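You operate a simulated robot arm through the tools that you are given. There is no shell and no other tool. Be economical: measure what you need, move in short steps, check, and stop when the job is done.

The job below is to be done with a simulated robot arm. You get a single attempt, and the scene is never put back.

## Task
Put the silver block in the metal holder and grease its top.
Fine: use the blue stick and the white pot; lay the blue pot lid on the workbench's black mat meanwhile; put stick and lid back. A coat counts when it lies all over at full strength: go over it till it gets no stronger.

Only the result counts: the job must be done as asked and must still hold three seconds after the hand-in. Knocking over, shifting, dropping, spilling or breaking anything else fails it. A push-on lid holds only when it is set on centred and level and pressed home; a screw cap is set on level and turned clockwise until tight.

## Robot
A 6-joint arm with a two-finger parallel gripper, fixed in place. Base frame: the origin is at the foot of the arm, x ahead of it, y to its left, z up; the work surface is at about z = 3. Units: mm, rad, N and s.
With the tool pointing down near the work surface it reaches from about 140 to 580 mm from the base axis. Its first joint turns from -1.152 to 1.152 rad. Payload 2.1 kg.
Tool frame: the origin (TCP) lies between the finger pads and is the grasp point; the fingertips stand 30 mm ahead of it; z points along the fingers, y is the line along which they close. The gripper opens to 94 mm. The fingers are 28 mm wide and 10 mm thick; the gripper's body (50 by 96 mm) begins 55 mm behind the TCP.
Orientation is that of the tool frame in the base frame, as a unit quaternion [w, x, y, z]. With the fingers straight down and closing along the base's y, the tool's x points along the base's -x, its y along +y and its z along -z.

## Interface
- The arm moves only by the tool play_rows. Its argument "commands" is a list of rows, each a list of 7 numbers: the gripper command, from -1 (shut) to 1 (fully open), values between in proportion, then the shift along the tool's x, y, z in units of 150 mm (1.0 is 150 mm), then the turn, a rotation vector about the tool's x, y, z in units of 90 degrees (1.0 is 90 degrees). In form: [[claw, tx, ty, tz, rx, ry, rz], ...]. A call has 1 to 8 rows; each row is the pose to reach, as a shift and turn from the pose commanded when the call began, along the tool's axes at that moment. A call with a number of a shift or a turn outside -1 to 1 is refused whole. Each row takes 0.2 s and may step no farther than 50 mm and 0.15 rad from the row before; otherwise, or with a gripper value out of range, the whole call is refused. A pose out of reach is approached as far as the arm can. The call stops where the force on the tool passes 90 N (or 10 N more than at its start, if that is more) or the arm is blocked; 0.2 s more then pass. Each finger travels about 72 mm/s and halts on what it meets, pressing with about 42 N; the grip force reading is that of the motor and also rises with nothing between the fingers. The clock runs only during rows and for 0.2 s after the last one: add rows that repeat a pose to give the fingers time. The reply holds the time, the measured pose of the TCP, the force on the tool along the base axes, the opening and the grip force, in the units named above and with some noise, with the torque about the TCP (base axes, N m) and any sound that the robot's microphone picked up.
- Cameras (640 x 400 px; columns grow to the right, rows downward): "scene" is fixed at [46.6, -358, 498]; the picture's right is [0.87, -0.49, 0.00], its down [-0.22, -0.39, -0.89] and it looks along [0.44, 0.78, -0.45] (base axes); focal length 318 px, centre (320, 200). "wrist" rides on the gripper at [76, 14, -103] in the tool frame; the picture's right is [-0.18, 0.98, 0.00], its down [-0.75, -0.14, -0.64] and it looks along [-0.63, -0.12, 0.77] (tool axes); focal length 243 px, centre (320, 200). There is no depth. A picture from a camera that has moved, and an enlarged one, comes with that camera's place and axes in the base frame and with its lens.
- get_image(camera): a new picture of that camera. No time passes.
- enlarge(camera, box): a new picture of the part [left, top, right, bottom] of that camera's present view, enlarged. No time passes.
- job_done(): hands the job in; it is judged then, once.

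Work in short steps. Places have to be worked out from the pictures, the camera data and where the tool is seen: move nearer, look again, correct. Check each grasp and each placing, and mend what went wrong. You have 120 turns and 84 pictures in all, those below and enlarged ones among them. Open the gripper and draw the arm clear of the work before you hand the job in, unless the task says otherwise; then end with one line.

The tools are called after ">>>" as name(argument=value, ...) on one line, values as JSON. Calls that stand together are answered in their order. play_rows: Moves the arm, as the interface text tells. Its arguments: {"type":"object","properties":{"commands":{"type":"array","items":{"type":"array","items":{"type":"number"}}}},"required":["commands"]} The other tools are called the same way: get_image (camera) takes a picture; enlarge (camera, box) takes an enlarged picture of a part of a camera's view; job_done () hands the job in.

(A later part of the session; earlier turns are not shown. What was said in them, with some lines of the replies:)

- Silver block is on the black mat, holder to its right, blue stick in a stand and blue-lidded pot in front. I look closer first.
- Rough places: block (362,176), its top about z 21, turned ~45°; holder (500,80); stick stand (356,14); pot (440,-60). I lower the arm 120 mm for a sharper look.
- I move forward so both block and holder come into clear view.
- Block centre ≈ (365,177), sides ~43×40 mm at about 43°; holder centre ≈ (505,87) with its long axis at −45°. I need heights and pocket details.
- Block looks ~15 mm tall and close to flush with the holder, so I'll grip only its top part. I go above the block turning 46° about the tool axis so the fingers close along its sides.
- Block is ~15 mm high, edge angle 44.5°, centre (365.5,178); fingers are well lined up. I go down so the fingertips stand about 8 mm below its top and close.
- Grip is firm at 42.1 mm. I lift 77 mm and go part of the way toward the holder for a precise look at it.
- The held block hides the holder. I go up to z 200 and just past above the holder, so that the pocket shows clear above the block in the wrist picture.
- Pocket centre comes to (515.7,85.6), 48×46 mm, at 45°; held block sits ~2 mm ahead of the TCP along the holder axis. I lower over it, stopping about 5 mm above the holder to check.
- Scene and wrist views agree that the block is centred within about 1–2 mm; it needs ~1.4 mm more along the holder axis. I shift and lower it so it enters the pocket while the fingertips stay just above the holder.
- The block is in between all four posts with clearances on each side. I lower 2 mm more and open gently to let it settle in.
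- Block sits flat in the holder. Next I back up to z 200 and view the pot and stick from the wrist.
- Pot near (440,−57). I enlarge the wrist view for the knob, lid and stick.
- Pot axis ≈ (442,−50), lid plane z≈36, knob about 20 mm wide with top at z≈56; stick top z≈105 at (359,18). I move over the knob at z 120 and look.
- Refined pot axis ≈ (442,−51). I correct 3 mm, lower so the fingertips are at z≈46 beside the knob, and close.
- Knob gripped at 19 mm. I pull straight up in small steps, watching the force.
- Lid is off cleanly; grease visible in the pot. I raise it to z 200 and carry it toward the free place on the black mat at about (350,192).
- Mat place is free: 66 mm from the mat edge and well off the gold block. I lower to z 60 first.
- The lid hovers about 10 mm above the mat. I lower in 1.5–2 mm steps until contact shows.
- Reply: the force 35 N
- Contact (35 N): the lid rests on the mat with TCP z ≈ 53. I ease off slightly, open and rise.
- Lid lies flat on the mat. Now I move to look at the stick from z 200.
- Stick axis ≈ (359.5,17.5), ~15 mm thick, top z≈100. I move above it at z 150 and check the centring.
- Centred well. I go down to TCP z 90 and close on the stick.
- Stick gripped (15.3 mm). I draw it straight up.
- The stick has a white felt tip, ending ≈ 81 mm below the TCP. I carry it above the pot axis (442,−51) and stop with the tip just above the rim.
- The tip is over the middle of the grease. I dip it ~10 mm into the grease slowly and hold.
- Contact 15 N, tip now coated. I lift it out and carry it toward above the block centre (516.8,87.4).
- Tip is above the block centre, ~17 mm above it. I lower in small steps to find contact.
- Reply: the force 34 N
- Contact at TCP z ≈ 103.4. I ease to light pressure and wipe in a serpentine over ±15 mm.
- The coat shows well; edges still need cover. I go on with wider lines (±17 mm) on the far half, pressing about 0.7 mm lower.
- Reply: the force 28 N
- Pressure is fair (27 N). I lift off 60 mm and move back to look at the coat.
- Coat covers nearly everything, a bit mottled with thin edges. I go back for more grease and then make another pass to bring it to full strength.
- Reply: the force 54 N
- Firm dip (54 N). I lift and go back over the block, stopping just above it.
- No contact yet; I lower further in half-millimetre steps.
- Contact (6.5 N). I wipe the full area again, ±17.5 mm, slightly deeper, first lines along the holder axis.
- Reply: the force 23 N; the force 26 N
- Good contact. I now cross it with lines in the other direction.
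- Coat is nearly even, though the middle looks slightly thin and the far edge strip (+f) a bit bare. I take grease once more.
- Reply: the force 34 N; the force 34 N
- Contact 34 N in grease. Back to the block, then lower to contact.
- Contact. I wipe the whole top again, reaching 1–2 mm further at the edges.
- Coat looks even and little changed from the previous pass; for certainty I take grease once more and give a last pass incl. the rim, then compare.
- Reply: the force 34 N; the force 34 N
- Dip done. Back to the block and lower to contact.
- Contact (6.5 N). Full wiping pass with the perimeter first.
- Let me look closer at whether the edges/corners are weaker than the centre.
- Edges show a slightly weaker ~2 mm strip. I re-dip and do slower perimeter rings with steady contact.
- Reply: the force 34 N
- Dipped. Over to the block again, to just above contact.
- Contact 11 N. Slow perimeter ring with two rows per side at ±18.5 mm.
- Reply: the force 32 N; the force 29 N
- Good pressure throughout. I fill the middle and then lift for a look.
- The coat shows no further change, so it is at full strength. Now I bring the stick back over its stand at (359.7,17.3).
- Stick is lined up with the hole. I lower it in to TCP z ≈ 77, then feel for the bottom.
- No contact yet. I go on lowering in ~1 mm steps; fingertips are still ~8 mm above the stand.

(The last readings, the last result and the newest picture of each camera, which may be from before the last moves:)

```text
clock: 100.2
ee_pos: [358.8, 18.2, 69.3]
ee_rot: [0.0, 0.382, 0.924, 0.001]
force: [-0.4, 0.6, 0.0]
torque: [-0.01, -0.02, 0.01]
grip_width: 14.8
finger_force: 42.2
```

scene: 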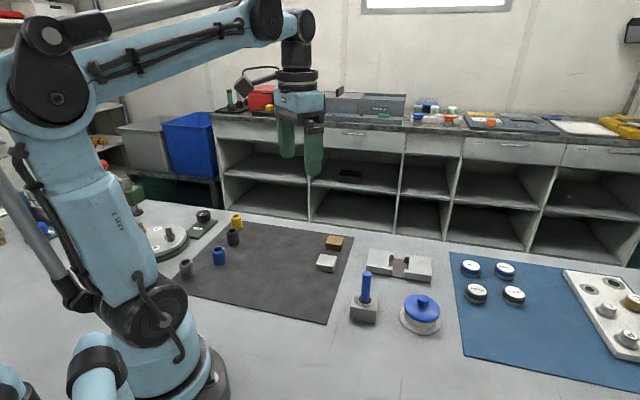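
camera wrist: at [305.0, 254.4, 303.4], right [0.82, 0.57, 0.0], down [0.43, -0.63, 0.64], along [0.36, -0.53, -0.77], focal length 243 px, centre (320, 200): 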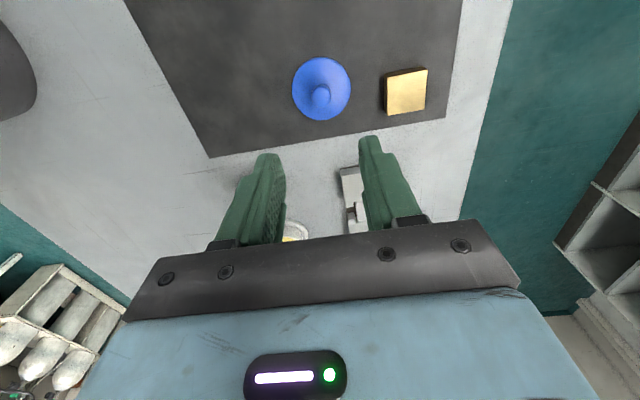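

>>> play_rows(commands=[[-1, 0, 0, 0.006, 0, 0, 0], [-1, 0, 0, 0.01, 0, 0, 0]])

>>> enlarge(camera="scene", box=[345, 270, 395, 330])

```text
clock: 100.8
ee_pos: [359.2, 18.1, 67.8]
ee_rot: [0.0, 0.382, 0.924, 0.001]
force: [0.0, 0.3, 0.8]
torque: [0.01, 0.01, 0.01]
grip_width: 15.2
finger_force: 41.8
```

```text
6.67 times, centred on (370, 300) of scene
camera zoom: at [46.6, -358.0, 498.0], right [0.87, -0.49, 0.0], down [-0.22, -0.39, -0.89], along [0.44, 0.78, -0.45], focal length 2122 px, centre (-13, -467)
```

zoom: 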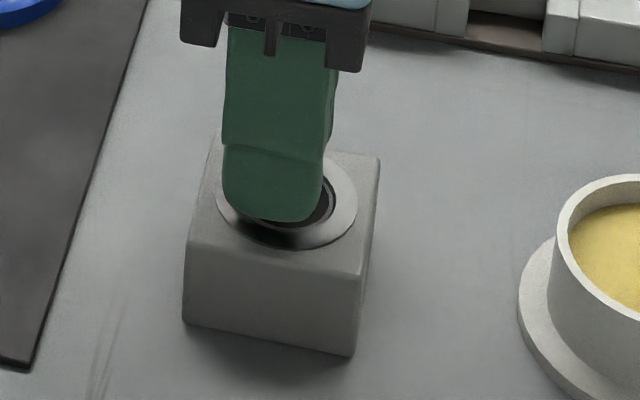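

Nearly at the bottom. I lower one last mm, open and rise straight up.

>>> play_rows(commands=[[-1, 0, 0, 0.007, 0, 0, 0], [-0.3, 0, 0, 0.007, 0, 0, 0], [-0.1, 0, 0, 0.007, 0, 0, 0], [0.0, 0, 0, 0.0, 0, 0, 0], [0.0, 0, 0, -0.15, 0, 0, 0], [0.0, 0, 0, -0.4, 0, 0, 0], [0.0, 0, 0, -0.7, 0, 0, 0], [0.0, 0, 0, -0.9, 0, 0, 0]])

>>> enlarge(camera="scene", box=[330, 230, 410, 330])

```text
clock: 102.6
ee_pos: [359.8, 18.1, 203.3]
ee_rot: [0.001, 0.382, 0.924, 0.001]
force: [0.8, -0.3, 0.3]
torque: [0.0, -0.03, 0.03]
grip_width: 47.0
finger_force: 0.0
```

```text
4.00 times, centred on (370, 280) of scene
camera zoom: at [46.6, -358.0, 498.0], right [0.87, -0.49, 0.0], down [-0.22, -0.39, -0.89], along [0.44, 0.78, -0.45], focal length 1273 px, centre (120, -120)
```

zoom: 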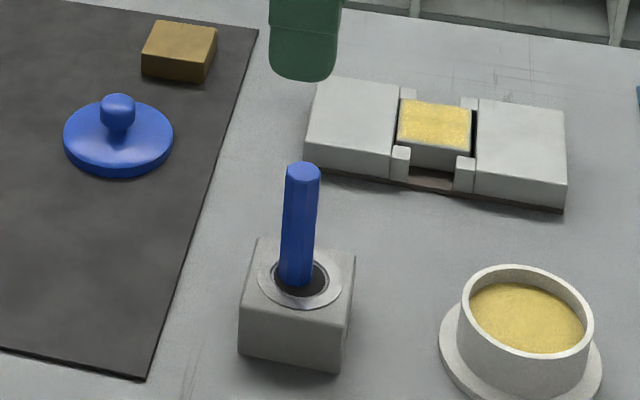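

Stick stands back in its stand. I return to the lid on the mat at (349,191).

>>> play_rows(commands=[[0.0, 0.2, 0.18, 0, 0, 0, 0], [0.0, 0.4, 0.36, 0, 0, 0, 0], [0.0, 0.6, 0.54, 0, 0, 0, 0], [0.0, 0.8, 0.7, 0, 0, 0, 0], [0.0, 0.864, 0.767, 0.2, 0, 0, 0], [0.0, 0.864, 0.767, 0.5, 0, 0, 0], [0.0, 0.864, 0.767, 0.7, 0, 0, 0], [0.0, 0.864, 0.767, 0.7, 0, 0, 0]])

>>> enlarge(camera="wrist", box=[240, 60, 400, 240])

```text
clock: 104.4
ee_pos: [348.4, 190.8, 98.4]
ee_rot: [0.001, 0.382, 0.924, 0.0]
force: [-0.6, -0.4, 0.6]
torque: [-0.03, -0.01, -0.02]
grip_width: 47.0
finger_force: 0.0
```

```text
2.22 times, centred on (320, 150) of wrist
camera zoom: at [303.9, 254.8, 201.3], right [0.82, 0.57, 0.0], down [0.43, -0.63, 0.64], along [0.36, -0.53, -0.77], focal length 539 px, centre (320, 311)
```

zoom: 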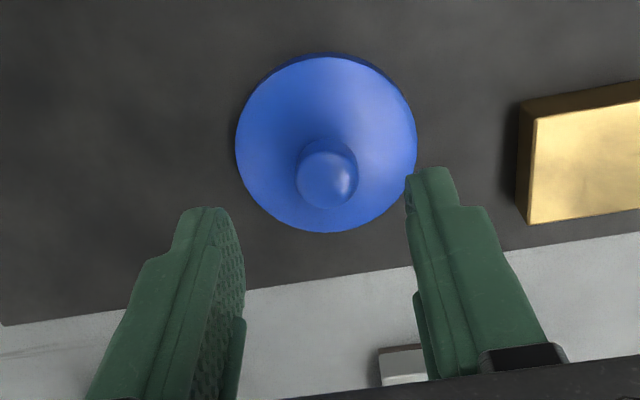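

Lid centre ≈ (350.6,191.3). I correct 2 mm, go down to z 54 and grip the knob.

>>> play_rows(commands=[[0.0, -0.006, 0.01, 0.1, 0, 0, 0], [0.0, -0.006, 0.01, 0.2, 0, 0, 0], [0.0, -0.006, 0.01, 0.295, 0, 0, 0], [0.0, -0.006, 0.01, 0.295, 0, 0, 0], [-1, -0.006, 0.01, 0.295, 0, 0, 0], [-1, -0.006, 0.01, 0.295, 0, 0, 0], [-1, -0.006, 0.01, 0.295, 0, 0, 0]])

>>> play_rows(commands=[[-1, 0, 0, -0.1, 0, 0, 0], [-1, 0, 0, -0.3, 0, 0, 0], [-1, 0, 0, -0.6, 0, 0, 0], [-1, 0, 0, -0.9, 0, 0, 0], [-1, 0, 0, -0.98, 0, 0, 0], [-1, 0, 0, -0.98, 0, 0, 0]])

>>> get_image(camera="wrist")

```text
clock: 106.0
ee_pos: [349.8, 192.2, 53.8]
ee_rot: [0.001, 0.381, 0.924, 0.001]
force: [0.9, -0.9, 0.6]
torque: [0.0, -0.01, -0.01]
grip_width: 19.1
finger_force: 42.1
```

```text
clock: 107.4
ee_pos: [350.8, 189.8, 201.3]
ee_rot: [0.001, 0.382, 0.924, 0.0]
force: [-0.5, -0.4, -0.1]
torque: [-0.02, 0.0, -0.01]
grip_width: 18.6
finger_force: 42.5
```

```text
15 pictures are left
camera wrist: at [306.7, 255.6, 304.0], right [0.82, 0.57, 0.0], down [0.43, -0.63, 0.64], along [0.36, -0.53, -0.77], focal length 243 px, centre (320, 200)
```

wrist: 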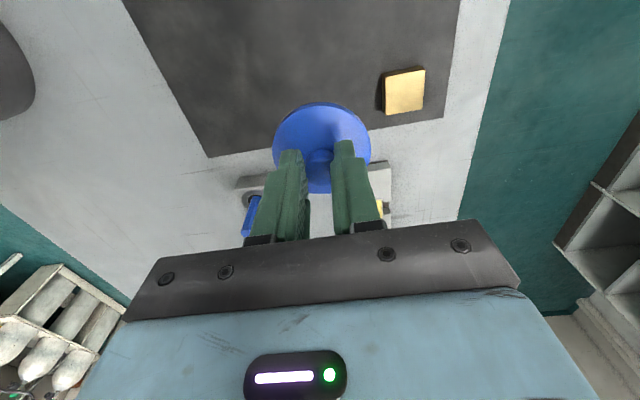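

Lid is held as before. I carry it back at z 200 over the pot; the original grasp pose there was about (441.9,−52.2,77).

>>> play_rows(commands=[[-1, -0.2, -0.09, 0, 0, 0, 0], [-1, -0.4, -0.18, 0, 0, 0, 0], [-1, -0.6, -0.27, 0, 0, 0, 0], [-1, -0.8, -0.36, 0, 0, 0, 0]])

>>> play_rows(commands=[[-1, -0.2, -0.09, 0, 0, 0, 0], [-1, -0.4, -0.18, 0, 0, 0, 0], [-1, -0.6, -0.27, 0, 0, 0, 0], [-1, -0.778, -0.357, 0, 0, 0, 0], [-1, -0.778, -0.357, 0.3, 0, 0, 0], [-1, -0.778, -0.357, 0.6, 0, 0, 0], [-1, -0.778, -0.357, 0.68, 0, 0, 0], [-1, -0.778, -0.357, 0.68, 0, 0, 0]])

>>> enlarge(camera="scene", box=[370, 240, 470, 340])

>>> enlarge(camera="wrist", box=[240, 60, 400, 240])

```text
clock: 108.4
ee_pos: [397.7, 68.6, 200.4]
ee_rot: [0.001, 0.382, 0.924, 0.002]
force: [0.2, 0.3, 0.1]
torque: [0.01, -0.03, 0.02]
grip_width: 18.9
finger_force: 41.7
```

```text
clock: 110.2
ee_pos: [443.1, -51.3, 98.5]
ee_rot: [0.0, 0.382, 0.924, 0.001]
force: [0.2, 0.1, -0.4]
torque: [0.01, 0.01, 0.02]
grip_width: 18.9
finger_force: 41.8
```

```text
4.00 times, centred on (420, 290) of scene
camera zoom: at [46.6, -358.0, 498.0], right [0.87, -0.49, 0.0], down [-0.22, -0.39, -0.89], along [0.44, 0.78, -0.45], focal length 1273 px, centre (-80, -160)
```

zoom: 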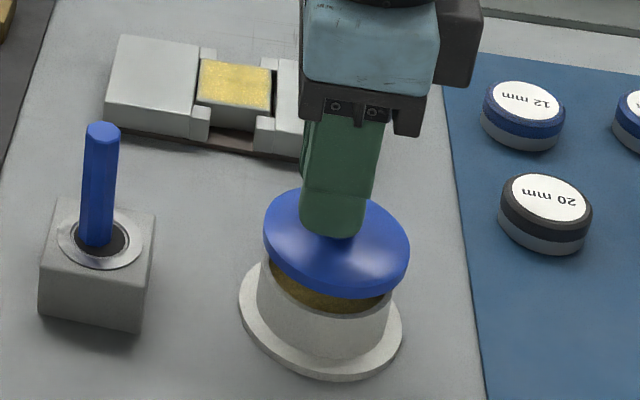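

```text
2.22 times, centred on (320, 150) of wrist
camera zoom: at [399.0, 12.3, 201.3], right [0.82, 0.57, 0.0], down [0.43, -0.63, 0.64], along [0.36, -0.53, -0.77], focal length 539 px, centre (320, 311)
```

zoom: 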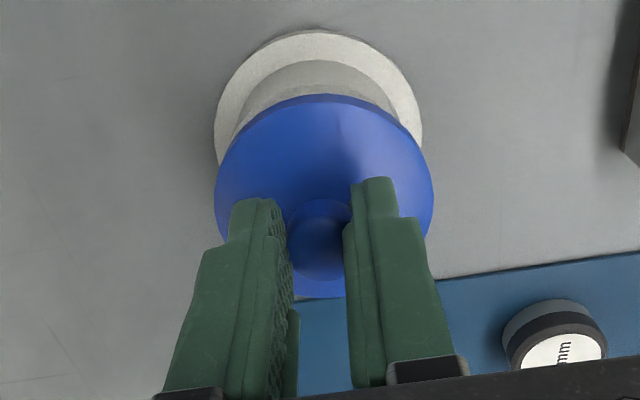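

Lid is centred above the pot. I lower to seat it, in shrinking steps.

>>> play_rows(commands=[[-1, 0, -0.003, 0.06, 0, 0, 0], [-1, 0, -0.003, 0.11, 0, 0, 0], [-1, 0, -0.003, 0.13, 0, 0, 0], [-1, 0, -0.003, 0.14, 0, 0, 0], [-1, 0, -0.003, 0.146, 0, 0, 0]])

>>> enlarge(camera="scene", box=[360, 260, 480, 340])

```text
clock: 111.4
ee_pos: [442.5, -52.1, 78.1]
ee_rot: [0.001, 0.382, 0.924, 0.002]
force: [0.6, 0.8, 34.7]
torque: [-0.23, -0.03, 0.01]
grip_width: 19.2
finger_force: 41.9
```

```text
5.00 times, centred on (420, 300) of scene
camera zoom: at [46.4, -358.0, 498.0], right [0.87, -0.49, 0.0], down [-0.22, -0.39, -0.89], along [0.44, 0.78, -0.45], focal length 1592 px, centre (-180, -300)
```

zoom: 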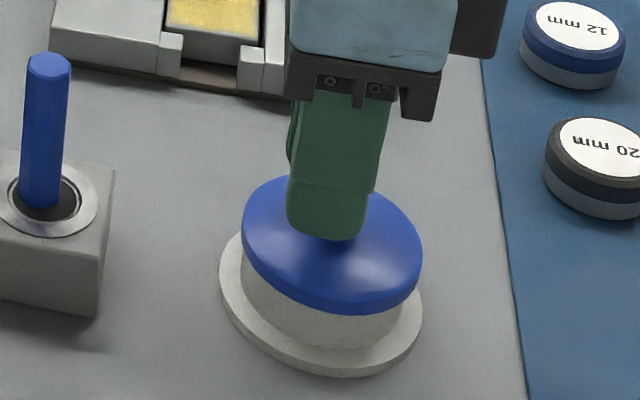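

Lid is down with 35 N (the grip's slip limit). I release, rise, and check before pressing it home from above with closed fingers.

>>> play_rows(commands=[[-1, 0, 0, -0.004, 0, 0, 0], [0.0, 0, 0, -0.004, 0, 0, 0], [0.0, 0, 0, -0.004, 0, 0, 0], [0.0, 0, 0, -0.1, 0, 0, 0], [0.0, 0, 0, -0.3, 0, 0, 0], [-1, 0, 0, -0.3, 0, 0, 0], [-1, 0, 0, -0.3, 0, 0, 0], [-1, 0, 0, -0.3, 0, 0, 0]])

>>> enlarge(camera="scene", box=[360, 260, 480, 340])

>>> enlarge(camera="wrist", box=[240, 60, 400, 240])

```text
clock: 113.2
ee_pos: [441.5, -52.3, 122.8]
ee_rot: [0.0, 0.382, 0.924, 0.001]
force: [-0.2, -0.3, -0.2]
torque: [-0.03, -0.01, 0.0]
grip_width: 0.0
finger_force: 32.8
```

```text
5.00 times, centred on (420, 300) of scene
camera zoom: at [46.6, -358.0, 498.0], right [0.87, -0.49, 0.0], down [-0.22, -0.39, -0.89], along [0.44, 0.78, -0.45], focal length 1592 px, centre (-180, -300)
```

zoom: 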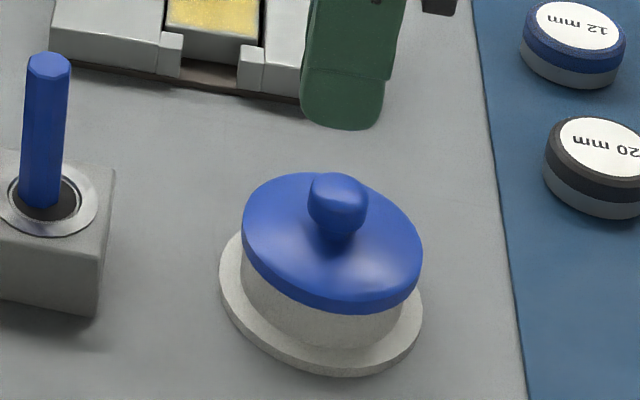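

```text
2.22 times, centred on (320, 150) of wrist
camera zoom: at [397.7, 12.0, 224.8], right [0.82, 0.57, 0.0], down [0.43, -0.63, 0.64], along [0.36, -0.53, -0.77], focal length 539 px, centre (320, 311)
```

zoom: 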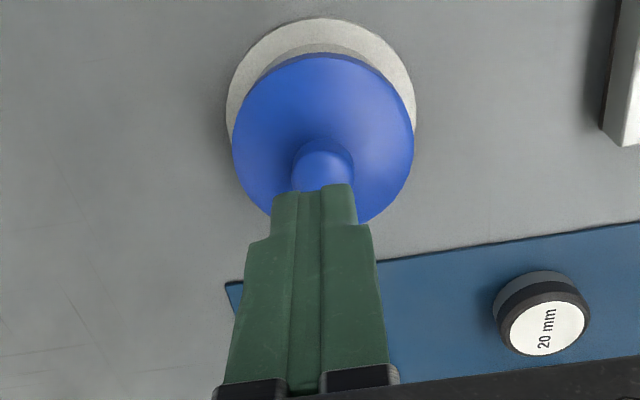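

Lid sits level. I press on the knob top with the closed fingers, gradually.

>>> play_rows(commands=[[-1, 0, 0, 0.1, 0, 0, 0], [-1, 0, 0, 0.18, 0, 0, 0], [-1, 0, 0, 0.21, 0, 0, 0], [-1, 0, 0, 0.22, 0, 0, 0], [-1, 0, 0, 0.226, 0, 0, 0]])

```text
clock: 114.4
ee_pos: [442.4, -52.2, 88.4]
ee_rot: [0.0, 0.381, 0.924, 0.001]
force: [-0.5, -0.4, -0.5]
torque: [-0.03, -0.03, -0.01]
grip_width: 0.2
finger_force: 33.1
```

>>> play_rows(commands=[[-1, 0, 0, 0.007, 0, 0, 0], [-1, 0, 0, 0.014, 0, 0, 0], [-1, 0, 0, 0.02, 0, 0, 0]])

```text
clock: 115.2
ee_pos: [441.1, -52.3, 86.6]
ee_rot: [0.001, 0.382, 0.924, 0.0]
force: [-4.9, 3.8, 62.8]
torque: [-0.14, -0.07, -0.01]
grip_width: 0.1
finger_force: 33.0
```

63 N on the knob. A little more, to about 80–90 N, then I back off and check.

>>> play_rows(commands=[[-1, 0, 0, 0.004, 0, 0, 0], [-1, 0, 0, 0.008, 0, 0, 0], [-1, 0, 0, 0.008, 0, 0, 0]])

>>> play_rows(commands=[[-1, 0, 0, -0.05, 0, 0, 0], [-1, 0, 0, -0.3, 0, 0, 0], [-1, 0, 0, -0.6, 0, 0, 0], [-1, 0.2, 0.1, -0.8, 0, 0, 0], [0, 0.4, 0.2, -0.9, 0, 0, 0], [0.5, 0.6, 0.3, -0.9, 0, 0, 0], [1, 0.6, 0.3, -0.9, 0, 0, 0], [1, 0.6, 0.3, -0.9, 0, 0, 0]])

>>> enlarge(camera="scene", box=[360, 260, 480, 340])

>>> get_image(camera="scene")

```text
clock: 116.1
ee_pos: [442.4, -51.9, 87.4]
ee_rot: [0.0, 0.382, 0.924, 0.001]
force: [-1.5, 0.7, 23.9]
torque: [-0.05, -0.07, -0.02]
grip_width: 0.0
finger_force: 32.9
stopped in row 3: the force on the tool passed its limit at 90 N (the readings are from after the stop); the commanded pose is now the measured one
```

```text
clock: 117.9
ee_pos: [410.2, 44.0, 221.4]
ee_rot: [0.0, 0.382, 0.924, 0.001]
force: [0.3, 0.7, 0.3]
torque: [-0.02, -0.02, 0.01]
grip_width: 93.9
finger_force: 0.0
```

```text
5.00 times, centred on (420, 300) of scene
camera zoom: at [46.6, -358.0, 498.0], right [0.87, -0.49, 0.0], down [-0.22, -0.39, -0.89], along [0.44, 0.78, -0.45], focal length 1592 px, centre (-180, -300)
```

zoom: 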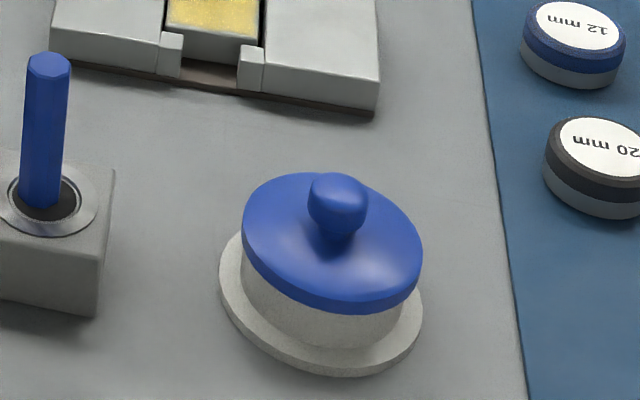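

```text
8 pictures are left
```

scene: 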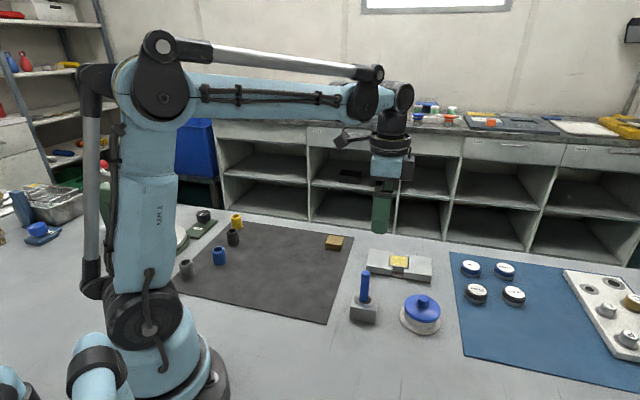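

Everything is in place: the block is coated in the holder, the stick is back in its stand, the lid is pressed home and level, and the gripper is open and clear. I hand the job in.

>>> job_done()

```text
The job is handed in.
```

The silver block is in the metal holder with its top greased all over; the last pass made no visible change to the coat. The blue stick is back in its stand, and the lid is back on the white pot, pressed down with over 90 N.
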